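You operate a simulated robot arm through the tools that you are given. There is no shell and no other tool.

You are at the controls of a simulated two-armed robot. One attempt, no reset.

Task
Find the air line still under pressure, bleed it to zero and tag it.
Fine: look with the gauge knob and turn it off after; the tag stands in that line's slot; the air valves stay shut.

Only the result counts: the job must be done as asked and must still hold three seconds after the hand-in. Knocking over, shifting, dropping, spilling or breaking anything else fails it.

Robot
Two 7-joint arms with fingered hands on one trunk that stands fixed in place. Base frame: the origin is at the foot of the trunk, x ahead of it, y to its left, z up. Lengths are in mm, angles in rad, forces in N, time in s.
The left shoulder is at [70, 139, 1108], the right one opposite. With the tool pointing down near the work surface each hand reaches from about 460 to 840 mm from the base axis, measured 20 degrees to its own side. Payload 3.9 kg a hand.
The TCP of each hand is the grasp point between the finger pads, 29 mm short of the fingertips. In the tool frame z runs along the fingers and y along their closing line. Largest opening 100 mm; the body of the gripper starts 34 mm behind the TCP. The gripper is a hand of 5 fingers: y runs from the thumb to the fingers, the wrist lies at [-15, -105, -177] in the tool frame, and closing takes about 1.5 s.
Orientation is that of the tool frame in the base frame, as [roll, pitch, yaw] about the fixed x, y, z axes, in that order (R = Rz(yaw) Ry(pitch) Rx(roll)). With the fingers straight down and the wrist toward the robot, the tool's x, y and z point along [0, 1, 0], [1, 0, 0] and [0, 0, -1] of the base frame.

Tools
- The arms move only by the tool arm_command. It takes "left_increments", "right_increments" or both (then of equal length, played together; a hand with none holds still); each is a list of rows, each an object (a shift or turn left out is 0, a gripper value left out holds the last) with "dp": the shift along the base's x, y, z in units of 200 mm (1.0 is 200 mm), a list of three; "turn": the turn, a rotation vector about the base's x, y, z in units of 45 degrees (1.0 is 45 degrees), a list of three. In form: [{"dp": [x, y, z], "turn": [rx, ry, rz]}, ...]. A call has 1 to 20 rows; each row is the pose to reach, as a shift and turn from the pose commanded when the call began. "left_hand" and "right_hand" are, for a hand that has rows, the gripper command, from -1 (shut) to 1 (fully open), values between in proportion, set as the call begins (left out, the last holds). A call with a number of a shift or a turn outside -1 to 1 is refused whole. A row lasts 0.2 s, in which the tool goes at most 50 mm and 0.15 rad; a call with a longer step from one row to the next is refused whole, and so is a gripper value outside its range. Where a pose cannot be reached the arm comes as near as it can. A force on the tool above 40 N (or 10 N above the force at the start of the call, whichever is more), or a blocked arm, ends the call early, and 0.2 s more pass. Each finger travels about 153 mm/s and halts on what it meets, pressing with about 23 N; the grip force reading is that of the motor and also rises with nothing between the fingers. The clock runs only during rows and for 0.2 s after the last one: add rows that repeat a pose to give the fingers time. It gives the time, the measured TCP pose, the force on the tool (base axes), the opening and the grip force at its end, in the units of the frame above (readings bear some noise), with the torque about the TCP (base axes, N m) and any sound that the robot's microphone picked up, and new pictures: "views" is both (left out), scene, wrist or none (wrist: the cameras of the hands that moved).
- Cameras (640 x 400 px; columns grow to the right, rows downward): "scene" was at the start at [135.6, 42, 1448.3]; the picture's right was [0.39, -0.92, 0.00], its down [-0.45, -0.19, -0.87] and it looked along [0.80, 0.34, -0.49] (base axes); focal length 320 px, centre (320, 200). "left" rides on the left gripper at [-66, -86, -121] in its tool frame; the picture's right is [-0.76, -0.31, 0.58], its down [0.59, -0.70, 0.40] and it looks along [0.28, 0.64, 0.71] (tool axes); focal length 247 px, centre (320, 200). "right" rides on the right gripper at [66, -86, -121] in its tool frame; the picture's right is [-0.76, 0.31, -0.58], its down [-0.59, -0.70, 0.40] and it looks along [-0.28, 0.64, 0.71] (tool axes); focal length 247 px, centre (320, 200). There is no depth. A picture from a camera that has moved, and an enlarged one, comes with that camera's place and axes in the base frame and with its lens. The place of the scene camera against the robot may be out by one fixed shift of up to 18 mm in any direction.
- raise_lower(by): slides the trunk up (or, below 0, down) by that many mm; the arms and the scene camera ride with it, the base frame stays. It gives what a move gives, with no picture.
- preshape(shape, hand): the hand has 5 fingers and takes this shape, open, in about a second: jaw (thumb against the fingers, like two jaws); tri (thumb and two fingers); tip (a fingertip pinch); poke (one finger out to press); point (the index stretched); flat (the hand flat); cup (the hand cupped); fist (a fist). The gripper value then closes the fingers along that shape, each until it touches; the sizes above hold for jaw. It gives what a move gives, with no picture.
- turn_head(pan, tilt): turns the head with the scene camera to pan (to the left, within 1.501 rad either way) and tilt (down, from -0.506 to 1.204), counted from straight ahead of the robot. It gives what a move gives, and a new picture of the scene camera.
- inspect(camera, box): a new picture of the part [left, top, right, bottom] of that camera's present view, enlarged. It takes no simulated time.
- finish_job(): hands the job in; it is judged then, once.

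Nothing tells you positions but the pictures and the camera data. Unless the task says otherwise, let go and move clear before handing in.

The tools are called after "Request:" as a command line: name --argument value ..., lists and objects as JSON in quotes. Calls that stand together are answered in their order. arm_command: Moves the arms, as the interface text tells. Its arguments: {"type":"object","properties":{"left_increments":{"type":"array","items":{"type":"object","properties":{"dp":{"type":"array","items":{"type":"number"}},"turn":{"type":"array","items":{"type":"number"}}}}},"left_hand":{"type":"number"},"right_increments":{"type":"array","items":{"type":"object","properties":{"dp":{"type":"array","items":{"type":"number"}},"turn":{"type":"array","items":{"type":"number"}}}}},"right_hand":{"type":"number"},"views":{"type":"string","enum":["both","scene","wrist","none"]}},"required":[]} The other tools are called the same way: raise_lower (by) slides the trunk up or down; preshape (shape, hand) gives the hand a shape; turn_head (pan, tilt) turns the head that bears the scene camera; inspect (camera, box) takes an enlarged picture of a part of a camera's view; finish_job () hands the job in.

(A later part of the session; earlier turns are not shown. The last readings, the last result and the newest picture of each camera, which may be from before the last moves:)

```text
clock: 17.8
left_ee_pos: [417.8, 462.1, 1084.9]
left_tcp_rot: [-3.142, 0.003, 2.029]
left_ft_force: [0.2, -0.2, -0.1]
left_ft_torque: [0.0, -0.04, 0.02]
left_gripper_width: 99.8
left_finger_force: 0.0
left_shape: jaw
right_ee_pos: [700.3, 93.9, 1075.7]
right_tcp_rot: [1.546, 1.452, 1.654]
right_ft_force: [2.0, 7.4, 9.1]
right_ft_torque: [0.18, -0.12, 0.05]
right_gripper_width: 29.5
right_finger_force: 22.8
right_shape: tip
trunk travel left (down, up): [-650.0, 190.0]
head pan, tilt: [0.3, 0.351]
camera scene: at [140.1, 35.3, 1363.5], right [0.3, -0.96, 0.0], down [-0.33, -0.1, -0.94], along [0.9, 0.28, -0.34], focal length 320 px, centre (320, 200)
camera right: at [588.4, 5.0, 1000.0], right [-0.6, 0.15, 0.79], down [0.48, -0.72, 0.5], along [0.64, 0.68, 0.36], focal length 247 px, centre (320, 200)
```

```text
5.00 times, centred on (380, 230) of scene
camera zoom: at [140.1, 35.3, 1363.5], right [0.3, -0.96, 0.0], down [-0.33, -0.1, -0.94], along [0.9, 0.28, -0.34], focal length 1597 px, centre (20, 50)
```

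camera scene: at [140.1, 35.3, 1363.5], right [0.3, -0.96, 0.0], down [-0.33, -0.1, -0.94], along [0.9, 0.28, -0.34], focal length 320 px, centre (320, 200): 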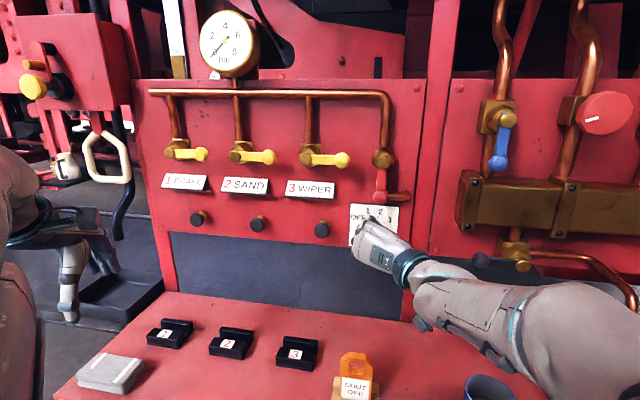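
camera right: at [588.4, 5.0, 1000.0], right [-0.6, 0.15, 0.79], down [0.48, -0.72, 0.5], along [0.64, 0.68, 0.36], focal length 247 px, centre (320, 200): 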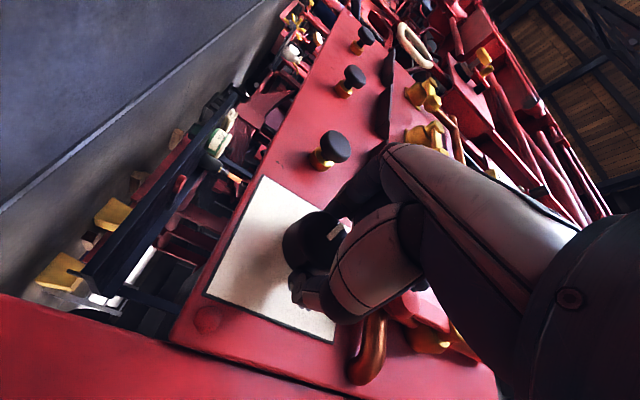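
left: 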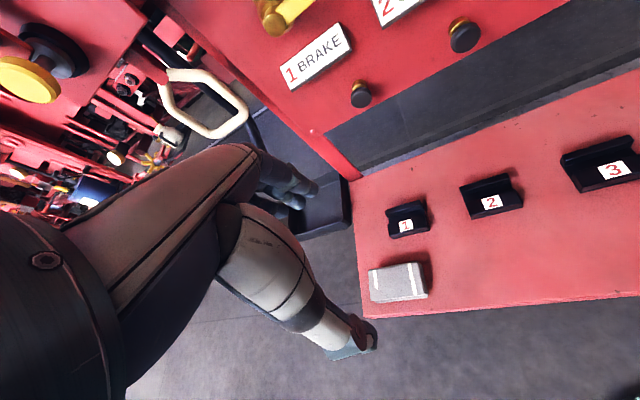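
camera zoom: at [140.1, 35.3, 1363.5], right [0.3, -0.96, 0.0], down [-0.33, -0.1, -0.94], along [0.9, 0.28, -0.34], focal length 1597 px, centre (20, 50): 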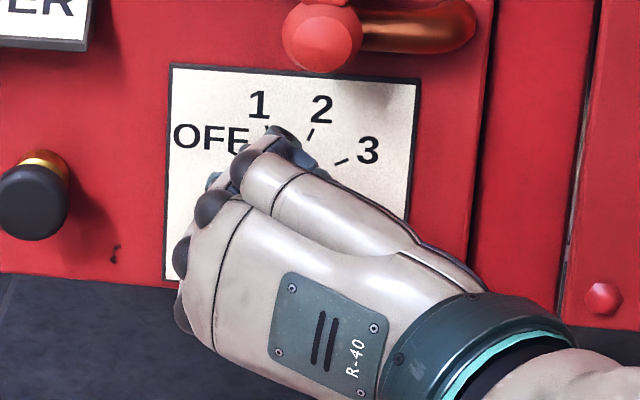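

The grip closed to only 29.5 mm with an upward push, so the fingers are on a chord above the knob's centre. I'll reopen, drop 10 mm and close again.

Request:
arm_command --right_increments '[{"dp": [0, 0, 0]}, {"dp": [0, 0, 0]}, {"dp": [0, 0, -0.025]}, {"dp": [0, 0, -0.05]}, {"dp": [0, 0, -0.05]}]' --right_hand 0.42 --views "none"

Request:
arm_command --right_increments '[{"dp": [0, 0, 0]}, {"dp": [0, 0, 0]}, {"dp": [0, 0, 0]}, {"dp": [0, 0, 0]}]' --right_hand -0.6

Request:
inspect --camera "right" --box '[180, 140, 420, 400]'

```text
clock: 19.0
left_ee_pos: [419.1, 460.4, 1085.5]
left_tcp_rot: [-3.14, -0.001, 2.028]
left_ft_force: [0.8, 0.1, 0.3]
left_ft_torque: [0.02, 0.05, -0.04]
left_gripper_width: 100.1
left_finger_force: 0.0
left_shape: jaw
right_ee_pos: [702.8, 85.2, 1077.6]
right_tcp_rot: [1.478, 1.435, 1.577]
right_ft_force: [-0.4, 0.4, 0.2]
right_ft_torque: [-0.01, 0.0, 0.01]
right_gripper_width: 71.0
right_finger_force: 0.0
right_shape: tip
trunk travel left (down, up): [-650.0, 190.0]
head pan, tilt: [0.3, 0.351]
```

```text
clock: 20.0
left_ee_pos: [417.6, 461.9, 1084.6]
left_tcp_rot: [3.141, 0.002, 2.028]
left_ft_force: [0.4, 0.1, -0.2]
left_ft_torque: [-0.02, 0.03, 0.02]
left_gripper_width: 99.7
left_finger_force: 0.1
left_shape: jaw
right_ee_pos: [703.7, 87.5, 1074.4]
right_tcp_rot: [1.497, 1.437, 1.596]
right_ft_force: [1.2, 10.3, 9.3]
right_ft_torque: [0.23, -0.01, -0.21]
right_gripper_width: 34.9
right_finger_force: 23.3
right_shape: tip
trunk travel left (down, up): [-650.0, 190.0]
head pan, tilt: [0.3, 0.351]
camera scene: at [139.8, 36.1, 1363.6], right [0.3, -0.96, 0.0], down [-0.33, -0.1, -0.94], along [0.9, 0.28, -0.34], focal length 320 px, centre (320, 200)
camera right: at [590.9, -0.3, 997.0], right [-0.6, 0.14, 0.79], down [0.47, -0.73, 0.49], along [0.65, 0.66, 0.37], focal length 247 px, centre (320, 200)
```

scene: 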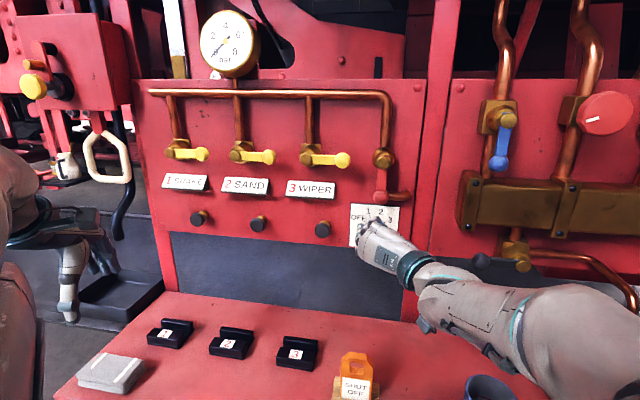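
right: 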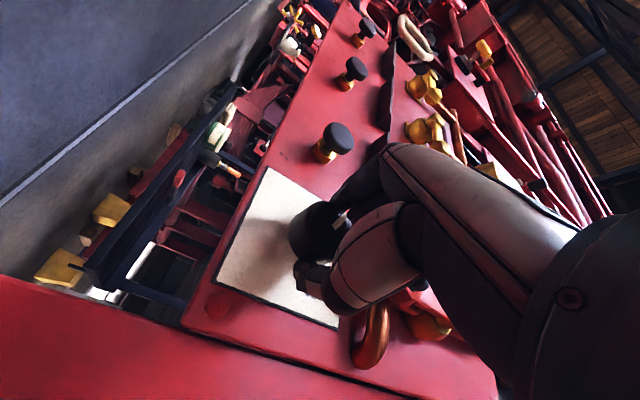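

```text
1.54 times, centred on (300, 270) of right
camera zoom: at [590.9, -0.3, 997.0], right [-0.6, 0.14, 0.79], down [0.47, -0.73, 0.49], along [0.65, 0.66, 0.37], focal length 380 px, centre (351, 92)
```

zoom: 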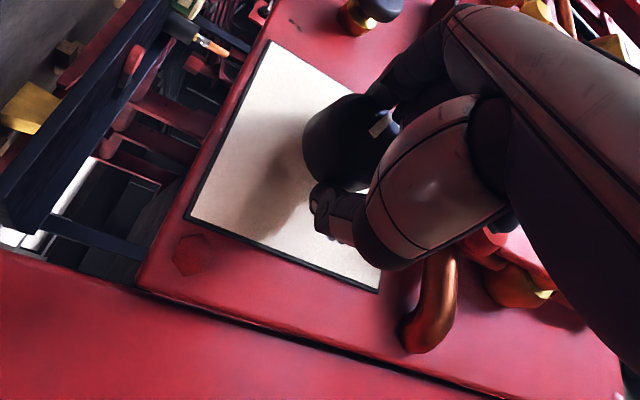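

The arm is still short of reach and can't get lower or further left in this orientation. I'll open, back off, and look at where the elbow is before lowering the trunk further.

Request:
arm_command --right_increments '[{"dp": [0, 0, 0]}, {"dp": [0, 0, 0]}, {"dp": [-0.05, 0, 0]}, {"dp": [-0.2, 0, 0.0]}, {"dp": [-0.4, 0, 0.0]}, {"dp": [-0.5, 0, 0.05]}]' --right_hand 0.42 --views "none"

Request:
turn_head --pan -0.3 --tilt 0.6

```text
clock: 21.4
left_ee_pos: [418.3, 460.4, 1084.2]
left_tcp_rot: [-3.141, 0.001, 2.027]
left_ft_force: [0.0, -0.4, -0.9]
left_ft_torque: [0.01, -0.01, -0.02]
left_gripper_width: 99.7
left_finger_force: 0.1
left_shape: jaw
right_ee_pos: [603.0, 86.4, 1081.1]
right_tcp_rot: [1.573, 1.428, 1.67]
right_ft_force: [-0.3, 0.6, -0.6]
right_ft_torque: [0.0, 0.0, 0.0]
right_gripper_width: 71.1
right_finger_force: 0.0
right_shape: tip
trunk travel left (down, up): [-650.0, 190.0]
head pan, tilt: [0.3, 0.351]
```

```text
clock: 22.4
left_ee_pos: [419.0, 461.2, 1086.0]
left_tcp_rot: [3.14, -0.002, 2.029]
left_ft_force: [1.3, 0.3, 0.3]
left_ft_torque: [0.0, 0.02, 0.0]
left_gripper_width: 99.8
left_finger_force: 0.0
left_shape: jaw
right_ee_pos: [600.4, 92.5, 1083.4]
right_tcp_rot: [1.525, 1.427, 1.632]
right_ft_force: [-0.7, 0.5, -0.1]
right_ft_torque: [0.0, -0.01, 0.01]
right_gripper_width: 71.4
right_finger_force: 0.1
right_shape: tip
trunk travel left (down, up): [-650.0, 190.0]
head pan, tilt: [-0.3, 0.6]
camera scene: at [136.7, -19.9, 1340.6], right [-0.29, -0.96, 0.0], down [-0.54, 0.17, -0.83], along [0.79, -0.24, -0.56], focal length 320 px, centre (320, 200)
```

scene: 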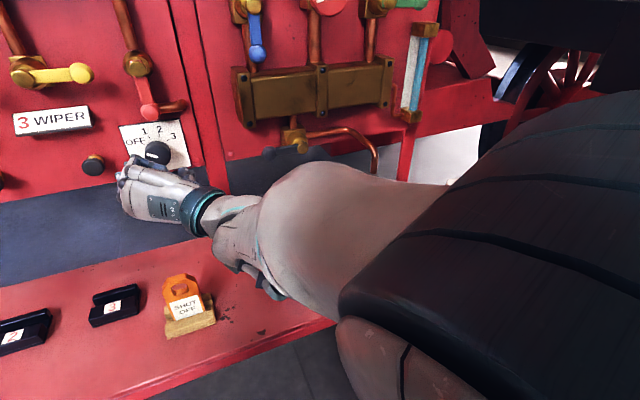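

The elbow rides high at around z 1130, so there's plenty of room above the bench. I'll lift the hand a little, then lower the trunk another 80 mm.

Request:
arm_command --right_increments '[{"dp": [0, 0, 0.1]}, {"dp": [0, 0, 0.25]}]' --views "none"

Request:
raise_lower --by -80

Request:
turn_head --pan 0.25 --tilt 0.25

```text
clock: 23.0
left_ee_pos: [418.8, 459.7, 1086.0]
left_tcp_rot: [3.142, -0.002, 2.028]
left_ft_force: [0.8, -0.5, 1.0]
left_ft_torque: [0.03, 0.0, 0.03]
left_gripper_width: 99.6
left_finger_force: 0.1
left_shape: jaw
right_ee_pos: [596.3, 99.5, 1123.4]
right_tcp_rot: [1.568, 1.464, 1.687]
right_ft_force: [0.4, -0.6, -0.2]
right_ft_torque: [0.01, -0.03, 0.02]
right_gripper_width: 71.0
right_finger_force: 0.2
right_shape: tip
trunk travel left (down, up): [-650.0, 190.0]
head pan, tilt: [-0.3, 0.6]
```

```text
clock: 24.2
left_ee_pos: [418.4, 460.7, 1004.3]
left_tcp_rot: [3.141, 0.0, 2.029]
left_ft_force: [0.3, -0.5, -0.1]
left_ft_torque: [0.0, -0.02, -0.02]
left_gripper_width: 99.6
left_finger_force: 0.0
left_shape: jaw
right_ee_pos: [598.1, 100.0, 1042.9]
right_tcp_rot: [1.568, 1.463, 1.684]
right_ft_force: [0.3, 1.0, 0.0]
right_ft_torque: [0.01, 0.0, 0.02]
right_gripper_width: 71.3
right_finger_force: 0.1
right_shape: tip
trunk travel left (down, up): [-570.0, 270.0]
head pan, tilt: [-0.3, 0.6]
```

```text
clock: 25.1
left_ee_pos: [418.6, 460.7, 1005.4]
left_tcp_rot: [-3.141, 0.0, 2.027]
left_ft_force: [0.4, 1.0, 0.3]
left_ft_torque: [0.02, 0.01, 0.0]
left_gripper_width: 99.8
left_finger_force: 0.1
left_shape: jaw
right_ee_pos: [598.5, 100.4, 1041.7]
right_tcp_rot: [1.568, 1.463, 1.682]
right_ft_force: [-0.1, -0.2, -0.3]
right_ft_torque: [0.04, 0.01, -0.02]
right_gripper_width: 71.3
right_finger_force: 0.0
right_shape: tip
trunk travel left (down, up): [-570.0, 270.0]
head pan, tilt: [0.25, 0.25]
camera scene: at [142.8, 29.2, 1292.8], right [0.25, -0.97, 0.0], down [-0.24, -0.06, -0.97], along [0.94, 0.24, -0.25], focal length 320 px, centre (320, 200)
```

scene: 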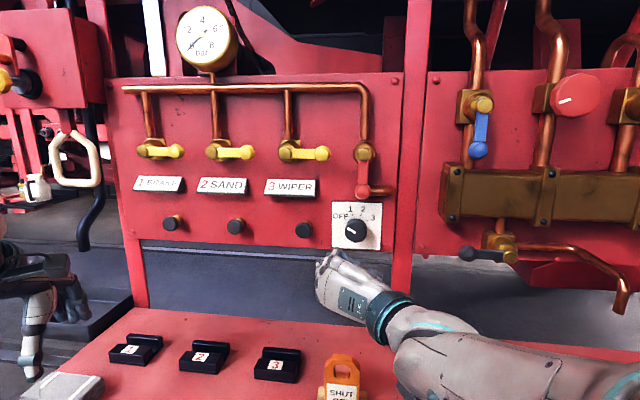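

The arm now tracks accurately. I'll move part-way in at a slightly lower height and check the finger alignment from the wrist camera.

Request:
arm_command --right_increments '[{"dp": [0.1, 0.005, 0.05]}, {"dp": [0.2, 0.01, 0.1]}, {"dp": [0.2, 0.01, 0.1]}, {"dp": [0.2, 0.01, 0.1]}]' --views "wrist"

Request:
inspect --camera "right" --box '[180, 140, 420, 400]'

Request:
inspect --camera "scene" --box '[290, 170, 430, 330]'

```text
clock: 26.1
left_ee_pos: [418.2, 460.0, 1004.5]
left_tcp_rot: [-3.138, -0.001, 2.028]
left_ft_force: [-0.5, 0.4, 0.4]
left_ft_torque: [-0.01, -0.03, -0.02]
left_gripper_width: 99.8
left_finger_force: 0.0
left_shape: jaw
right_ee_pos: [641.5, 103.0, 1062.7]
right_tcp_rot: [1.597, 1.462, 1.714]
right_ft_force: [0.4, 0.1, 0.1]
right_ft_torque: [0.01, 0.01, -0.03]
right_gripper_width: 71.3
right_finger_force: 0.0
right_shape: tip
trunk travel left (down, up): [-570.0, 270.0]
head pan, tilt: [0.25, 0.25]
camera right: at [530.2, 10.9, 988.1], right [-0.6, 0.16, 0.79], down [0.48, -0.71, 0.51], along [0.64, 0.69, 0.35], focal length 247 px, centre (320, 200)
```

right: 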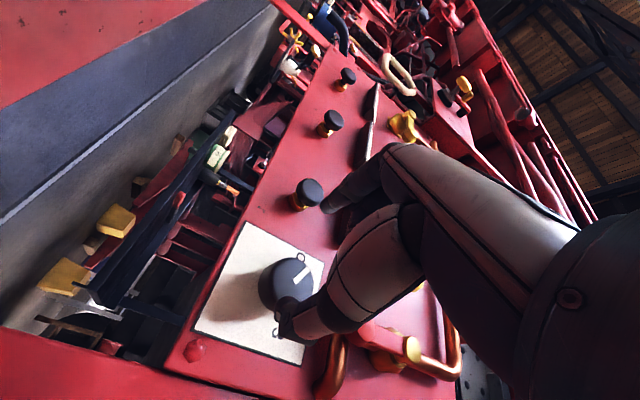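

```text
1.54 times, centred on (300, 270) of right
camera zoom: at [530.2, 10.9, 988.1], right [-0.6, 0.16, 0.79], down [0.48, -0.71, 0.51], along [0.64, 0.69, 0.35], focal length 380 px, centre (351, 92)
```

zoom: 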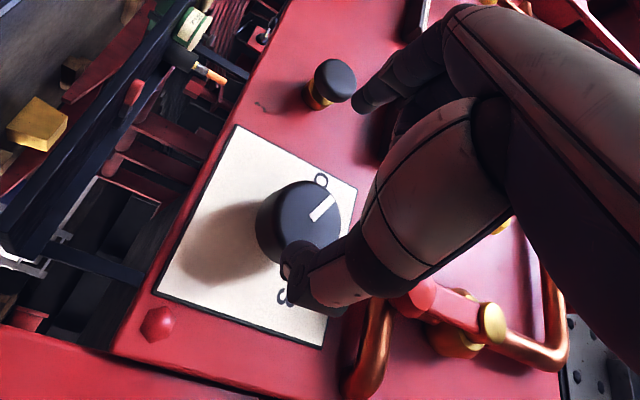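

```text
2.50 times, centred on (360, 250) of scene
camera zoom: at [143.0, 29.3, 1292.8], right [0.25, -0.97, 0.0], down [-0.24, -0.06, -0.97], along [0.94, 0.24, -0.25], focal length 799 px, centre (220, 75)
```

zoom: 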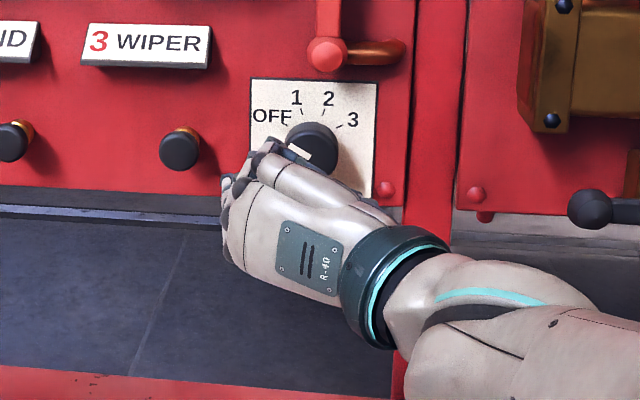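

This view agrees with the knob at (710,99,1076). I'll advance with the opening at 71 mm, centred on it.

Request:
arm_command --right_increments '[{"dp": [0.05, -0.002, 0.055]}, {"dp": [0.15, -0.005, 0.055]}, {"dp": [0.25, -0.008, 0.055]}, {"dp": [0.29, -0.01, 0.055]}, {"dp": [0.29, -0.01, 0.055]}, {"dp": [0.29, -0.01, 0.055]}]' --views "wrist"

Request:
inspect --camera "right" --box '[180, 140, 420, 400]'

Request:
inspect --camera "scene" --box '[290, 170, 430, 330]'

```text
clock: 27.6
left_ee_pos: [420.0, 460.6, 1005.3]
left_tcp_rot: [-3.141, 0.0, 2.028]
left_ft_force: [0.4, 0.6, 0.2]
left_ft_torque: [0.02, 0.02, -0.02]
left_gripper_width: 99.7
left_finger_force: 0.1
left_shape: jaw
right_ee_pos: [696.5, 99.8, 1073.1]
right_tcp_rot: [1.57, 1.462, 1.685]
right_ft_force: [-0.6, 0.5, 0.2]
right_ft_torque: [0.0, 0.0, 0.01]
right_gripper_width: 71.3
right_finger_force: 0.1
right_shape: tip
trunk travel left (down, up): [-570.0, 270.0]
head pan, tilt: [0.25, 0.25]
camera right: at [585.4, 8.0, 998.4], right [-0.6, 0.16, 0.79], down [0.48, -0.71, 0.51], along [0.64, 0.69, 0.35], focal length 247 px, centre (320, 200)
```

right: 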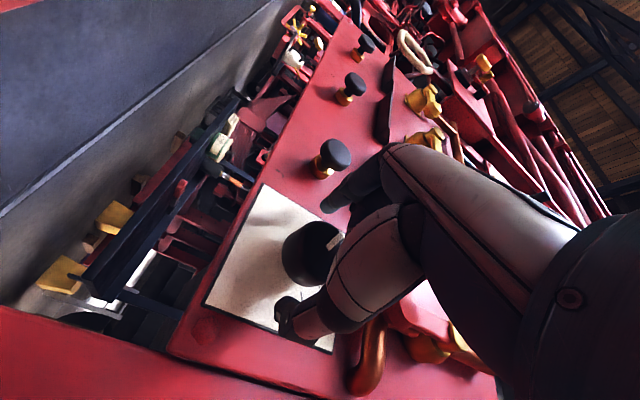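

```text
1.54 times, centred on (300, 270) of right
camera zoom: at [585.4, 8.0, 998.4], right [-0.6, 0.16, 0.79], down [0.48, -0.71, 0.51], along [0.64, 0.69, 0.35], focal length 380 px, centre (351, 92)
```

zoom: 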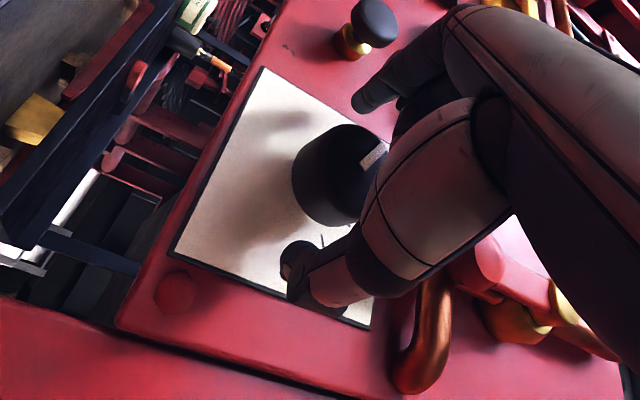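

```text
2.50 times, centred on (360, 250) of scene
camera zoom: at [142.8, 29.2, 1292.8], right [0.25, -0.97, 0.0], down [-0.24, -0.06, -0.97], along [0.94, 0.24, -0.25], focal length 799 px, centre (220, 75)
```

zoom: 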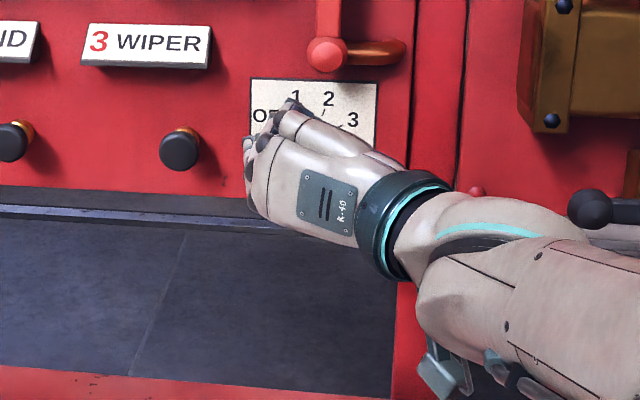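

The knob is centred on the tool axis and the two fingertips lie in the same plane. Closing now.

Request:
arm_command --right_increments '[{"dp": [0, 0, 0]}, {"dp": [0, 0, 0]}, {"dp": [0, 0, 0]}, {"dp": [0, 0, 0]}, {"dp": [0, 0, 0]}]' --right_hand -0.6 --views "wrist"

Request:
inspect --camera "right" --box '[180, 140, 420, 400]'

```text
clock: 28.8
left_ee_pos: [419.4, 460.0, 1005.5]
left_tcp_rot: [3.141, -0.001, 2.029]
left_ft_force: [-0.1, 0.0, -0.8]
left_ft_torque: [-0.02, 0.0, 0.01]
left_gripper_width: 99.5
left_finger_force: 0.0
left_shape: jaw
right_ee_pos: [697.5, 99.2, 1071.9]
right_tcp_rot: [1.569, 1.463, 1.683]
right_ft_force: [0.2, -1.4, -1.5]
right_ft_torque: [0.0, 0.02, -0.06]
right_gripper_width: 32.7
right_finger_force: 22.9
right_shape: tip
trunk travel left (down, up): [-570.0, 270.0]
head pan, tilt: [0.25, 0.25]
camera right: at [585.4, 7.7, 998.2], right [-0.6, 0.16, 0.79], down [0.48, -0.71, 0.51], along [0.64, 0.69, 0.35], focal length 247 px, centre (320, 200)
```

right: 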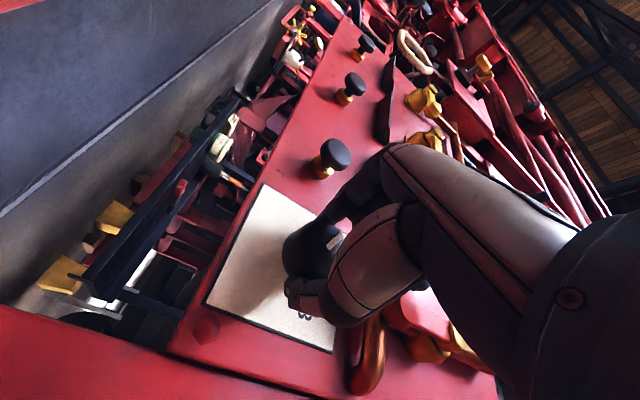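

```text
1.54 times, centred on (300, 270) of right
camera zoom: at [585.4, 7.7, 998.2], right [-0.6, 0.16, 0.79], down [0.48, -0.71, 0.51], along [0.64, 0.69, 0.35], focal length 380 px, centre (351, 92)
```

zoom: 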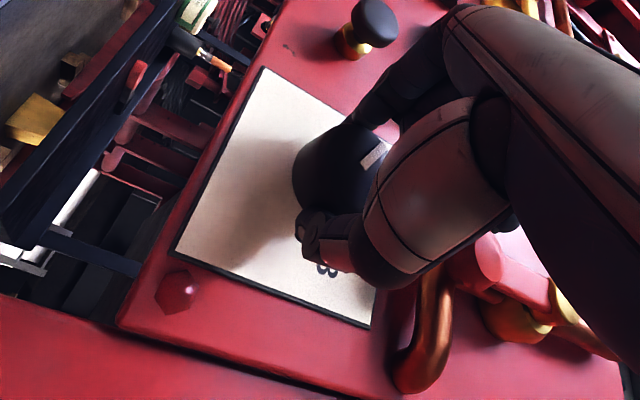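

The grip is balanced with almost no net force. I'll turn the knob clockwise about 40° toward 1.

Request:
arm_command --right_increments '[{"turn": [0.1768, 0.0196, 0]}, {"turn": [0.3536, 0.0392, 0]}, {"turn": [0.5304, 0.0588, 0]}, {"turn": [0.7072, 0.0784, 0]}, {"turn": [0.884, 0.098, 0]}, {"turn": [0.884, 0.098, 0]}, {"turn": [0.884, 0.098, 0]}]'

Request:
inspect --camera "right" --box '[180, 140, 420, 400]'

Request:
inspect --camera "scene" --box '[160, 0, 260, 80]'

Request:
inspect --camera "scene" --box '[290, 170, 430, 330]'

```text
clock: 30.4
left_ee_pos: [416.7, 464.1, 1003.0]
left_tcp_rot: [-3.141, 0.002, 2.029]
left_ft_force: [0.2, -0.1, -0.6]
left_ft_torque: [-0.01, -0.01, -0.01]
left_gripper_width: 99.5
left_finger_force: 0.1
left_shape: jaw
right_ee_pos: [697.7, 95.4, 1081.2]
right_tcp_rot: [1.558, 0.746, 1.672]
right_ft_force: [-11.1, 10.6, -11.4]
right_ft_torque: [-0.03, 0.38, 0.14]
right_gripper_width: 35.0
right_finger_force: 23.1
right_shape: tip
trunk travel left (down, up): [-570.0, 270.0]
head pan, tilt: [0.25, 0.25]
camera scene: at [142.2, 32.1, 1292.8], right [0.25, -0.97, 0.0], down [-0.24, -0.06, -0.97], along [0.94, 0.24, -0.25], focal length 320 px, centre (320, 200)
camera right: at [579.7, 72.4, 972.3], right [-0.54, -0.41, 0.73], down [0.5, -0.86, -0.11], along [0.68, 0.3, 0.67], focal length 247 px, centre (320, 200)
```

scene: 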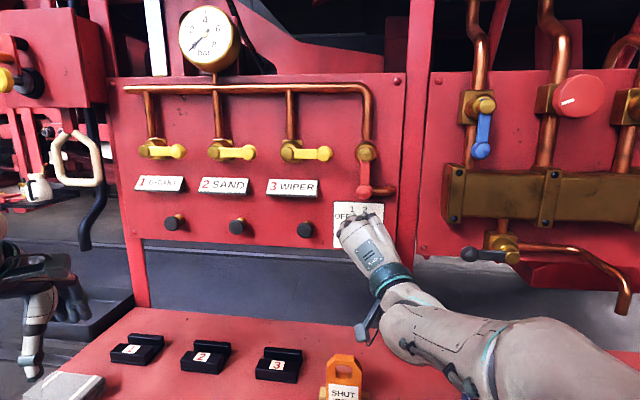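
right: 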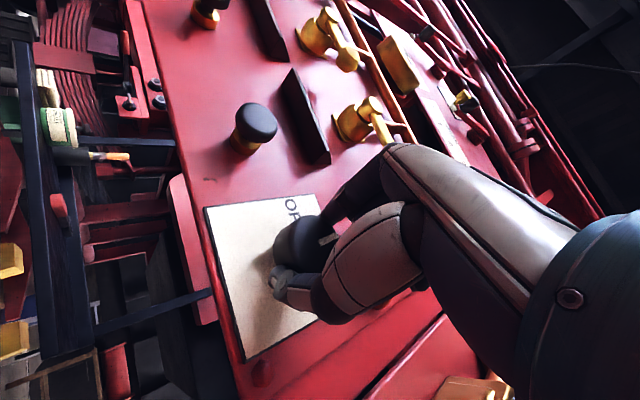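

```text
1.54 times, centred on (300, 270) of right
camera zoom: at [579.7, 72.4, 972.3], right [-0.54, -0.41, 0.73], down [0.5, -0.86, -0.11], along [0.68, 0.3, 0.67], focal length 380 px, centre (351, 92)
```

zoom: 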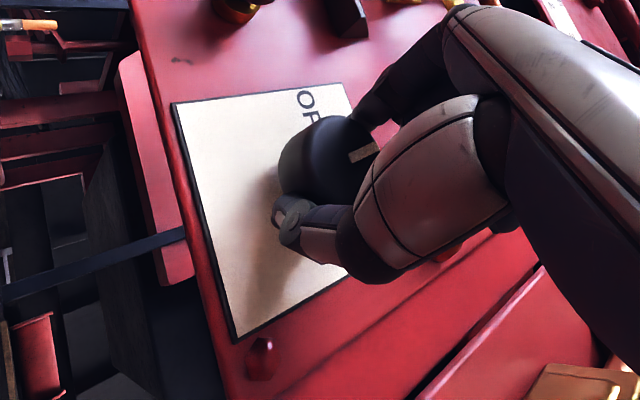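

```text
5.00 times, centred on (210, 40) of scene
camera zoom: at [142.2, 32.1, 1292.8], right [0.25, -0.97, 0.0], down [-0.24, -0.06, -0.97], along [0.94, 0.24, -0.25], focal length 1597 px, centre (870, 1000)
```

zoom: 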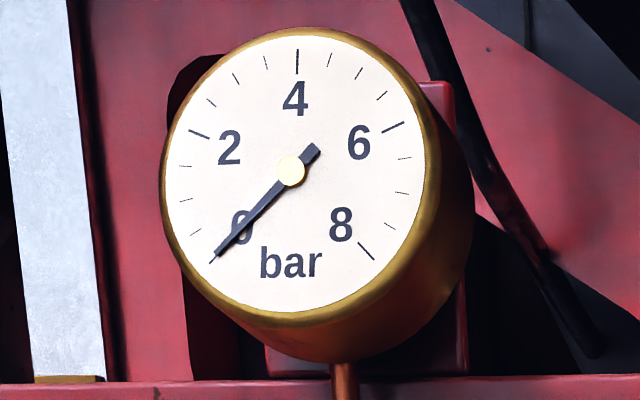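

```text
2.50 times, centred on (360, 250) of scene
camera zoom: at [142.2, 32.1, 1292.8], right [0.25, -0.97, 0.0], down [-0.24, -0.06, -0.97], along [0.94, 0.24, -0.25], focal length 799 px, centre (220, 75)
```

zoom: 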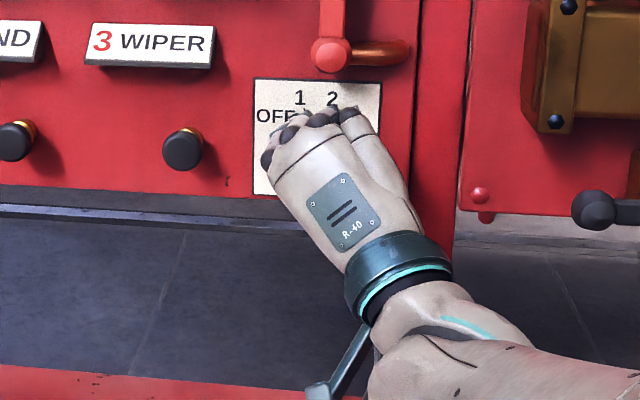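

The knob seems to have followed the hand, and the gauge still reads 0. I'll let go and back off to check where the pointer actually sits.

Request:
arm_command --right_increments '[{"dp": [0, 0, 0]}, {"dp": [0, 0, 0]}, {"dp": [0, 0, 0]}, {"dp": [-0.05, -0.005, 0]}, {"dp": [-0.15, -0.015, 0]}, {"dp": [-0.3, -0.03, 0.0]}, {"dp": [-0.4, -0.06, -0.1]}, {"dp": [-0.4, -0.06, -0.2]}]' --right_hand 0.42

Request:
inspect --camera "right" --box '[180, 140, 420, 400]'

Request:
inspect --camera "scene" --box '[160, 0, 260, 80]'

Request:
inspect --camera "scene" --box '[310, 190, 400, 260]'

```text
clock: 32.1
left_ee_pos: [418.7, 460.7, 1004.4]
left_tcp_rot: [3.142, 0.0, 2.028]
left_ft_force: [0.0, 0.1, -0.1]
left_ft_torque: [0.0, 0.01, 0.01]
left_gripper_width: 99.5
left_finger_force: 0.0
left_shape: jaw
right_ee_pos: [614.8, 78.2, 1055.2]
right_tcp_rot: [1.542, 0.716, 1.662]
right_ft_force: [0.7, -0.2, -0.2]
right_ft_torque: [-0.02, -0.01, -0.02]
right_gripper_width: 71.2
right_finger_force: 0.1
right_shape: tip
trunk travel left (down, up): [-570.0, 270.0]
head pan, tilt: [0.25, 0.25]
camera scene: at [142.8, 29.6, 1292.8], right [0.25, -0.97, 0.0], down [-0.24, -0.06, -0.97], along [0.94, 0.24, -0.25], focal length 320 px, centre (320, 200)
camera right: at [498.3, 58.7, 944.6], right [-0.55, -0.43, 0.72], down [0.5, -0.86, -0.13], along [0.67, 0.28, 0.69], focal length 247 px, centre (320, 200)
```

scene: 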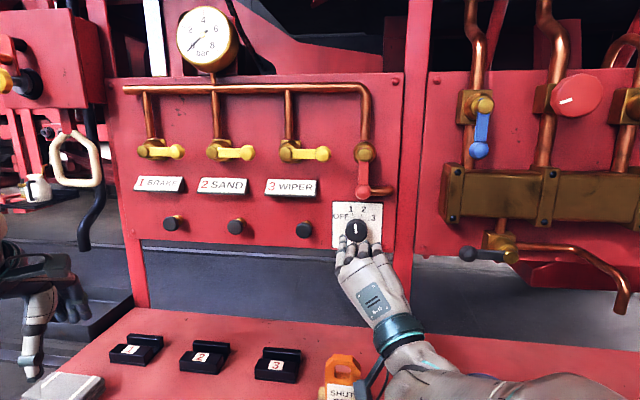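
right: 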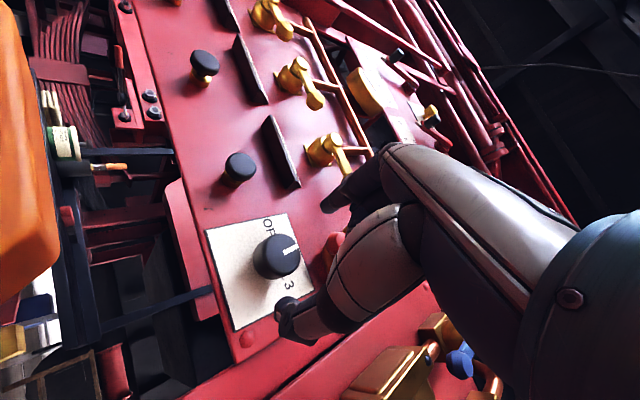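

```text
1.54 times, centred on (300, 270) of right
camera zoom: at [498.3, 58.7, 944.6], right [-0.55, -0.43, 0.72], down [0.5, -0.86, -0.13], along [0.67, 0.28, 0.69], focal length 380 px, centre (351, 92)
```

zoom: 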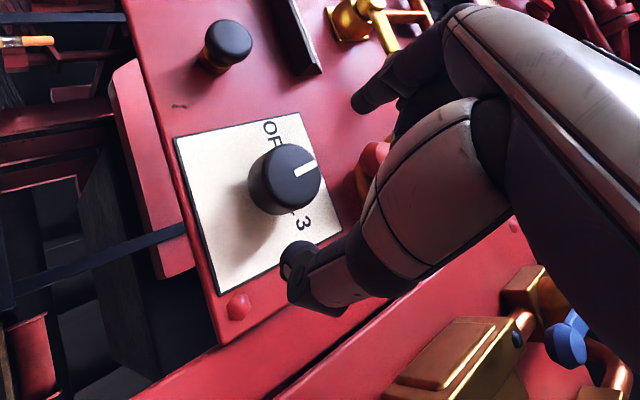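

```text
5.00 times, centred on (210, 40) of scene
camera zoom: at [142.8, 29.6, 1292.8], right [0.25, -0.97, 0.0], down [-0.24, -0.06, -0.97], along [0.94, 0.24, -0.25], focal length 1597 px, centre (870, 1000)
```

zoom: 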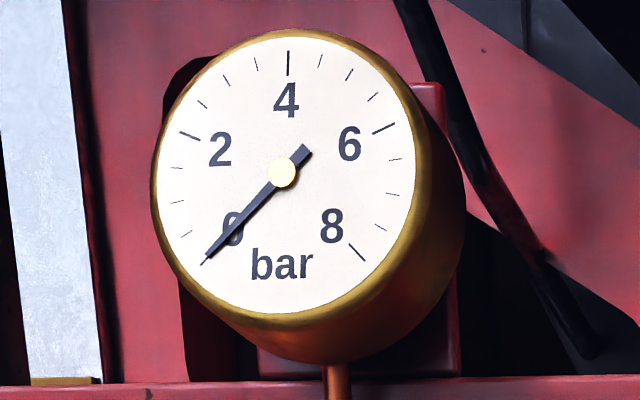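

```text
5.71 times, centred on (355, 225) of scene
camera zoom: at [142.8, 29.6, 1292.8], right [0.25, -0.97, 0.0], down [-0.24, -0.06, -0.97], along [0.94, 0.24, -0.25], focal length 1826 px, centre (120, 57)
```

zoom: 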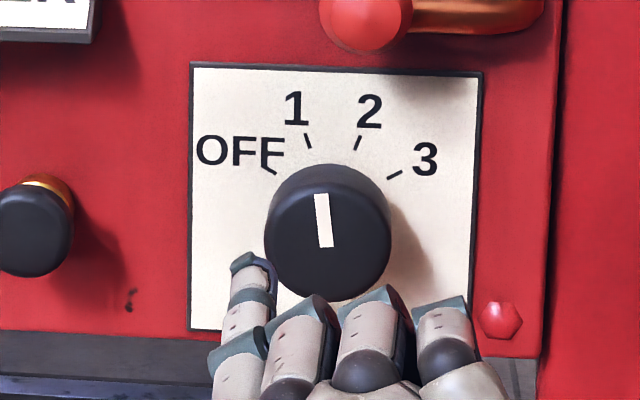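

The pointer is now near 1 but may be slightly past it. I'll zoom in for a better angle.

Request:
inspect --camera "right" --box '[200, 200, 320, 340]'

Request:
inspect --camera "scene" --box '[335, 200, 385, 245]'

```text
2.86 times, centred on (260, 270) of right
camera zoom: at [498.3, 58.7, 944.6], right [-0.55, -0.43, 0.72], down [0.5, -0.86, -0.13], along [0.67, 0.28, 0.69], focal length 706 px, centre (491, 0)
```

zoom: 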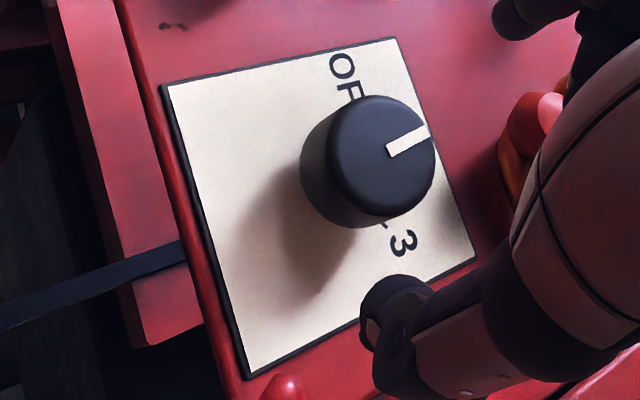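

```text
8.89 times, centred on (360, 222) of scene
camera zoom: at [142.8, 29.6, 1292.8], right [0.25, -0.97, 0.0], down [-0.24, -0.06, -0.97], along [0.94, 0.24, -0.25], focal length 2840 px, centre (-36, 0)
```

zoom: 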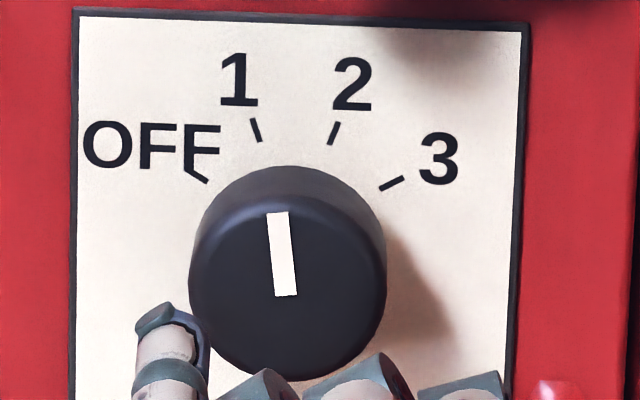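

The pointer reads about −6°, with the ticks at −60 (OFF), −20 (1), +20 (2) and +60 (3), so it's between 1 and 2. The hand camera is also close to the tag, so I'll roll the hand back to horizontal and lift it before re-gripping.

Request:
arm_command --right_increments '[{"dp": [0, 0.01, 0.04], "turn": [-0.166, -0.018, 0]}, {"dp": [0, 0.03, 0.08], "turn": [-0.332, -0.037, 0]}, {"dp": [0, 0.05, 0.13], "turn": [-0.497, -0.055, 0]}, {"dp": [0, 0.07, 0.18], "turn": [-0.663, -0.073, 0]}, {"dp": [0, 0.09, 0.23], "turn": [-0.828, -0.092, 0]}, {"dp": [0, 0.1, 0.25], "turn": [-0.994, -0.11, 0]}, {"dp": [0, 0.1, 0.25], "turn": [-0.994, -0.11, 0]}]' --views "none"

Request:
raise_lower --by -50

Request:
arm_command --right_increments '[{"dp": [0, 0, 0]}]'

```text
clock: 33.8
left_ee_pos: [417.8, 461.0, 1005.1]
left_tcp_rot: [-3.141, 0.001, 2.027]
left_ft_force: [0.0, -0.8, 0.3]
left_ft_torque: [0.05, 0.0, -0.01]
left_gripper_width: 99.9
left_finger_force: 0.0
left_shape: jaw
right_ee_pos: [616.2, 108.4, 1082.8]
right_tcp_rot: [1.635, 1.554, 1.752]
right_ft_force: [-0.8, 0.7, -0.3]
right_ft_torque: [-0.01, -0.03, -0.01]
right_gripper_width: 71.1
right_finger_force: 0.0
right_shape: tip
trunk travel left (down, up): [-570.0, 270.0]
head pan, tilt: [0.25, 0.25]
```

```text
clock: 34.7
left_ee_pos: [418.4, 460.2, 954.6]
left_tcp_rot: [3.141, -0.001, 2.028]
left_ft_force: [0.4, 0.5, -0.6]
left_ft_torque: [-0.01, 0.02, 0.02]
left_gripper_width: 99.8
left_finger_force: 0.1
left_shape: jaw
right_ee_pos: [615.8, 108.1, 1033.5]
right_tcp_rot: [1.619, 1.55, 1.735]
right_ft_force: [-0.6, 0.7, -0.3]
right_ft_torque: [-0.01, 0.0, 0.01]
right_gripper_width: 71.0
right_finger_force: 0.0
right_shape: tip
trunk travel left (down, up): [-520.0, 320.0]
head pan, tilt: [0.25, 0.25]
```

```text
clock: 35.1
left_ee_pos: [418.6, 460.0, 955.3]
left_tcp_rot: [-3.142, 0.0, 2.028]
left_ft_force: [-0.5, 0.2, -0.1]
left_ft_torque: [-0.02, -0.01, -0.03]
left_gripper_width: 100.1
left_finger_force: 0.1
left_shape: jaw
right_ee_pos: [616.4, 107.3, 1034.5]
right_tcp_rot: [1.662, 1.55, 1.778]
right_ft_force: [0.4, 0.6, -0.1]
right_ft_torque: [-0.02, -0.01, -0.04]
right_gripper_width: 71.2
right_finger_force: 0.0
right_shape: tip
trunk travel left (down, up): [-520.0, 320.0]
head pan, tilt: [0.25, 0.25]
camera scene: at [142.8, 29.3, 1242.8], right [0.25, -0.97, 0.0], down [-0.24, -0.06, -0.97], along [0.94, 0.24, -0.25], focal length 320 px, centre (320, 200)
camera right: at [506.1, 9.5, 966.1], right [-0.61, 0.22, 0.76], down [0.48, -0.66, 0.57], along [0.64, 0.71, 0.3], focal length 247 px, centre (320, 200)
```

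scene: 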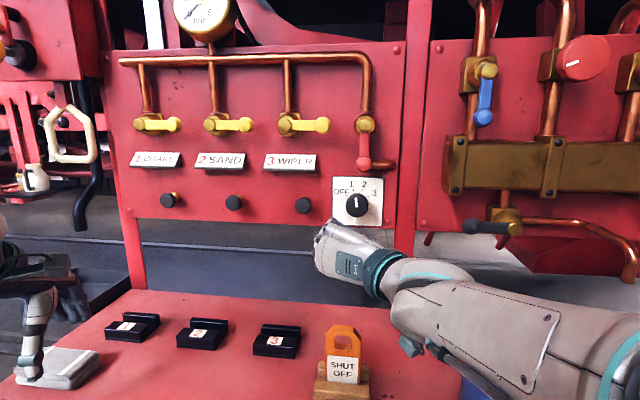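
right: 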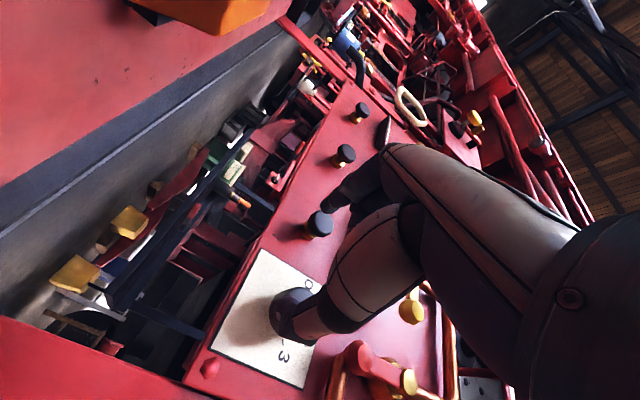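

The hand is back at horizontal and tracking well. I'll tilt the head so the gauge is fully in view, then go back in around the knob.

Request:
turn_head --pan 0.25 --tilt 0.12

Request:
arm_command --right_increments '[{"dp": [0.02, -0.02, 0.1]}, {"dp": [0.05, -0.04, 0.2]}, {"dp": [0.15, -0.04, 0.2]}, {"dp": [0.25, -0.04, 0.2]}, {"dp": [0.35, -0.04, 0.2]}, {"dp": [0.405, -0.04, 0.2]}, {"dp": [0.405, -0.04, 0.2]}]'

Request:
inspect --camera "right" --box '[180, 140, 420, 400]'

```text
clock: 35.8
left_ee_pos: [418.0, 460.1, 954.7]
left_tcp_rot: [-3.141, 0.0, 2.028]
left_ft_force: [0.3, -0.5, -0.3]
left_ft_torque: [-0.01, 0.0, -0.01]
left_gripper_width: 99.7
left_finger_force: 0.1
left_shape: jaw
right_ee_pos: [617.0, 107.7, 1034.5]
right_tcp_rot: [1.644, 1.551, 1.758]
right_ft_force: [0.0, 0.2, 0.0]
right_ft_torque: [0.0, 0.01, -0.01]
right_gripper_width: 71.2
right_finger_force: 0.1
right_shape: tip
trunk travel left (down, up): [-520.0, 320.0]
head pan, tilt: [0.25, 0.12]
camera scene: at [141.8, 29.0, 1254.8], right [0.25, -0.97, 0.0], down [-0.12, -0.03, -0.99], along [0.96, 0.25, -0.12], focal length 320 px, centre (320, 200)
```

scene: 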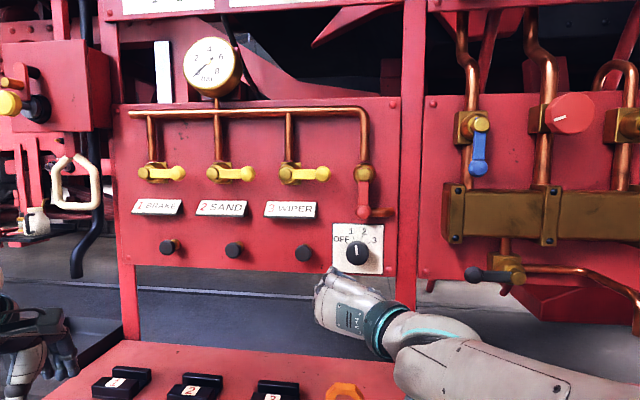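

```text
clock: 37.4
left_ee_pos: [418.8, 460.9, 954.1]
left_tcp_rot: [-3.141, -0.001, 2.029]
left_ft_force: [-0.6, -0.3, -0.2]
left_ft_torque: [-0.02, -0.01, 0.0]
left_gripper_width: 100.0
left_finger_force: 0.0
left_shape: jaw
right_ee_pos: [697.3, 98.8, 1072.9]
right_tcp_rot: [1.667, 1.55, 1.783]
right_ft_force: [0.2, 0.1, 0.1]
right_ft_torque: [-0.01, 0.02, 0.0]
right_gripper_width: 71.3
right_finger_force: 0.0
right_shape: tip
trunk travel left (down, up): [-520.0, 320.0]
head pan, tilt: [0.25, 0.12]
camera scene: at [141.7, 29.0, 1254.8], right [0.25, -0.97, 0.0], down [-0.12, -0.03, -0.99], along [0.96, 0.25, -0.12], focal length 320 px, centre (320, 200)
camera right: at [586.7, 1.2, 1005.7], right [-0.61, 0.22, 0.76], down [0.48, -0.66, 0.57], along [0.64, 0.71, 0.3], focal length 247 px, centre (320, 200)
```

scene: 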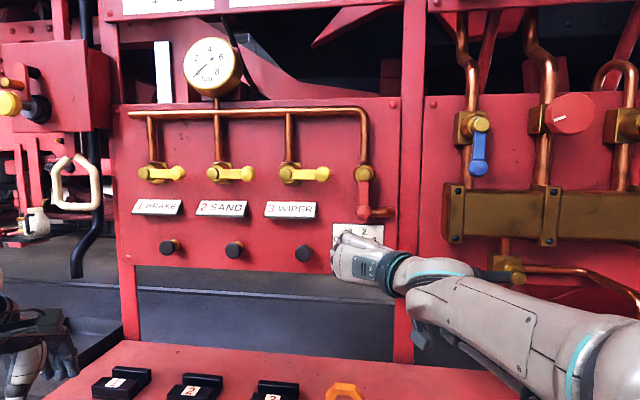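
right: 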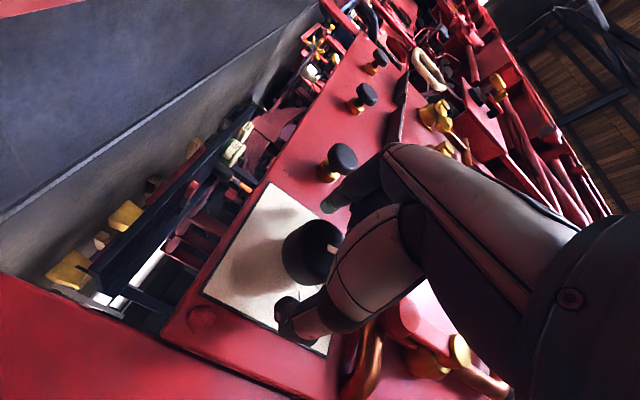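

```text
1.54 times, centred on (300, 270) of right
camera zoom: at [586.7, 1.2, 1005.7], right [-0.61, 0.22, 0.76], down [0.48, -0.66, 0.57], along [0.64, 0.71, 0.3], focal length 380 px, centre (351, 92)
```

zoom: 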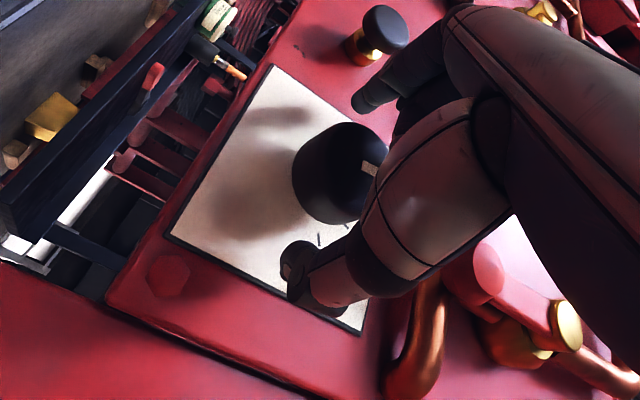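

Positioned. I'll close on the knob and turn back about 14° counter-clockwise to 1.

Request:
arm_command --right_increments '[{"dp": [0, 0, 0]}, {"dp": [0, 0, 0]}, {"dp": [0, 0, 0]}, {"dp": [0, 0, 0]}, {"dp": [0, 0, 0]}]' --right_hand -0.6 --views "none"

Request:
inspect --camera "right" --box '[240, 180, 380, 340]'

Request:
arm_command --right_increments '[{"turn": [-0.155, -0.017, 0]}, {"turn": [-0.309, -0.034, 0]}, {"turn": [-0.309, -0.034, 0]}, {"turn": [-0.309, -0.034, 0]}]' --views "scene"

Request:
inspect --camera "scene" --box '[170, 30, 260, 105]'

Request:
inspect --camera "right" --box '[240, 180, 380, 340]'

Request:
inspect --camera "scene" --box '[320, 215, 400, 285]'

```text
clock: 38.6
left_ee_pos: [419.6, 459.2, 954.2]
left_tcp_rot: [3.141, -0.001, 2.028]
left_ft_force: [0.3, 0.0, 0.4]
left_ft_torque: [0.01, -0.02, -0.01]
left_gripper_width: 99.7
left_finger_force: 0.0
left_shape: jaw
right_ee_pos: [697.7, 99.6, 1073.4]
right_tcp_rot: [1.574, 1.551, 1.688]
right_ft_force: [0.5, -1.4, -1.2]
right_ft_torque: [0.0, 0.04, -0.04]
right_gripper_width: 32.5
right_finger_force: 22.6
right_shape: tip
trunk travel left (down, up): [-520.0, 320.0]
head pan, tilt: [0.25, 0.12]
```

```text
2.50 times, centred on (310, 260) of right
camera zoom: at [586.8, 1.0, 1005.4], right [-0.61, 0.22, 0.76], down [0.48, -0.66, 0.57], along [0.64, 0.71, 0.3], focal length 617 px, centre (345, 50)
```

zoom: 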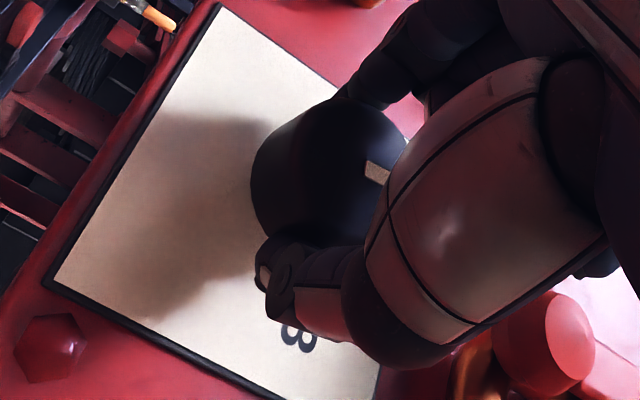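

```text
clock: 39.6
left_ee_pos: [419.0, 459.3, 955.4]
left_tcp_rot: [-3.14, -0.003, 2.028]
left_ft_force: [-0.4, -0.9, 0.2]
left_ft_torque: [0.01, 0.01, -0.01]
left_gripper_width: 99.9
left_finger_force: 0.1
left_shape: jaw
right_ee_pos: [697.7, 98.7, 1073.8]
right_tcp_rot: [-1.585, 1.347, -1.471]
right_ft_force: [-0.1, -3.7, -1.4]
right_ft_torque: [-0.06, 0.01, -0.15]
right_gripper_width: 32.5
right_finger_force: 22.4
right_shape: tip
trunk travel left (down, up): [-520.0, 320.0]
head pan, tilt: [0.25, 0.12]
camera scene: at [142.0, 28.1, 1254.8], right [0.25, -0.97, 0.0], down [-0.12, -0.03, -0.99], along [0.96, 0.25, -0.12], focal length 320 px, centre (320, 200)
```

scene: 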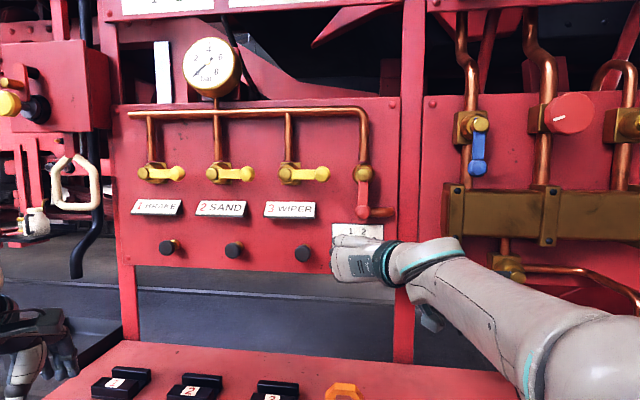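

```text
5.33 times, centred on (215, 68) of scene
camera zoom: at [142.0, 28.1, 1254.8], right [0.25, -0.97, 0.0], down [-0.12, -0.03, -0.99], along [0.96, 0.25, -0.12], focal length 1704 px, centre (880, 907)
```

zoom: 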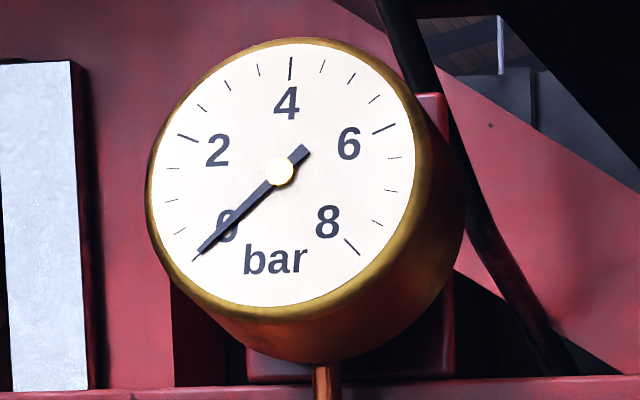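

```text
2.50 times, centred on (310, 260) of right
camera zoom: at [588.3, -12.6, 1028.2], right [-0.62, 0.4, 0.67], down [0.46, -0.51, 0.73], along [0.63, 0.77, 0.13], focal length 617 px, centre (345, 50)
```

zoom: 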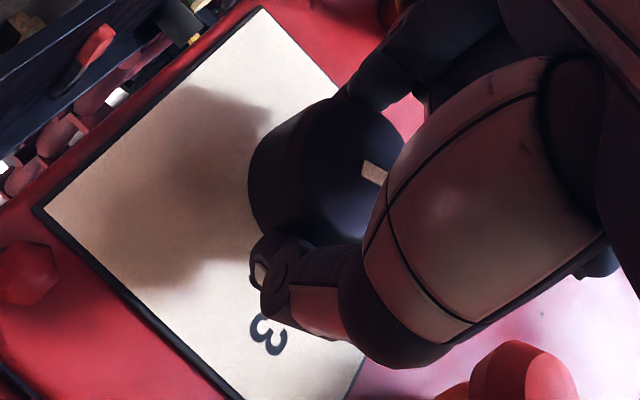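

```text
5.71 times, centred on (360, 250) of scene
camera zoom: at [142.0, 28.1, 1254.8], right [0.25, -0.97, 0.0], down [-0.12, -0.03, -0.99], along [0.96, 0.25, -0.12], focal length 1826 px, centre (91, -86)
```

zoom: 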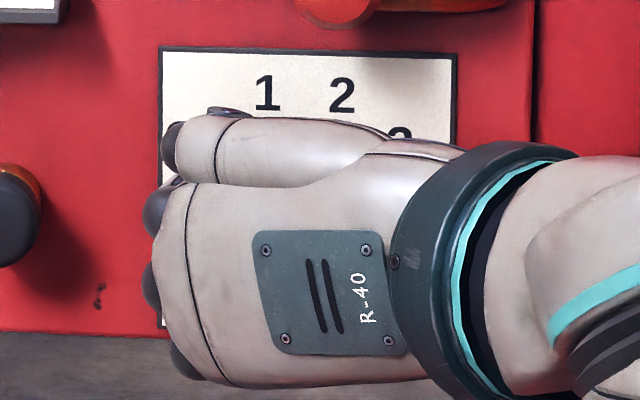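

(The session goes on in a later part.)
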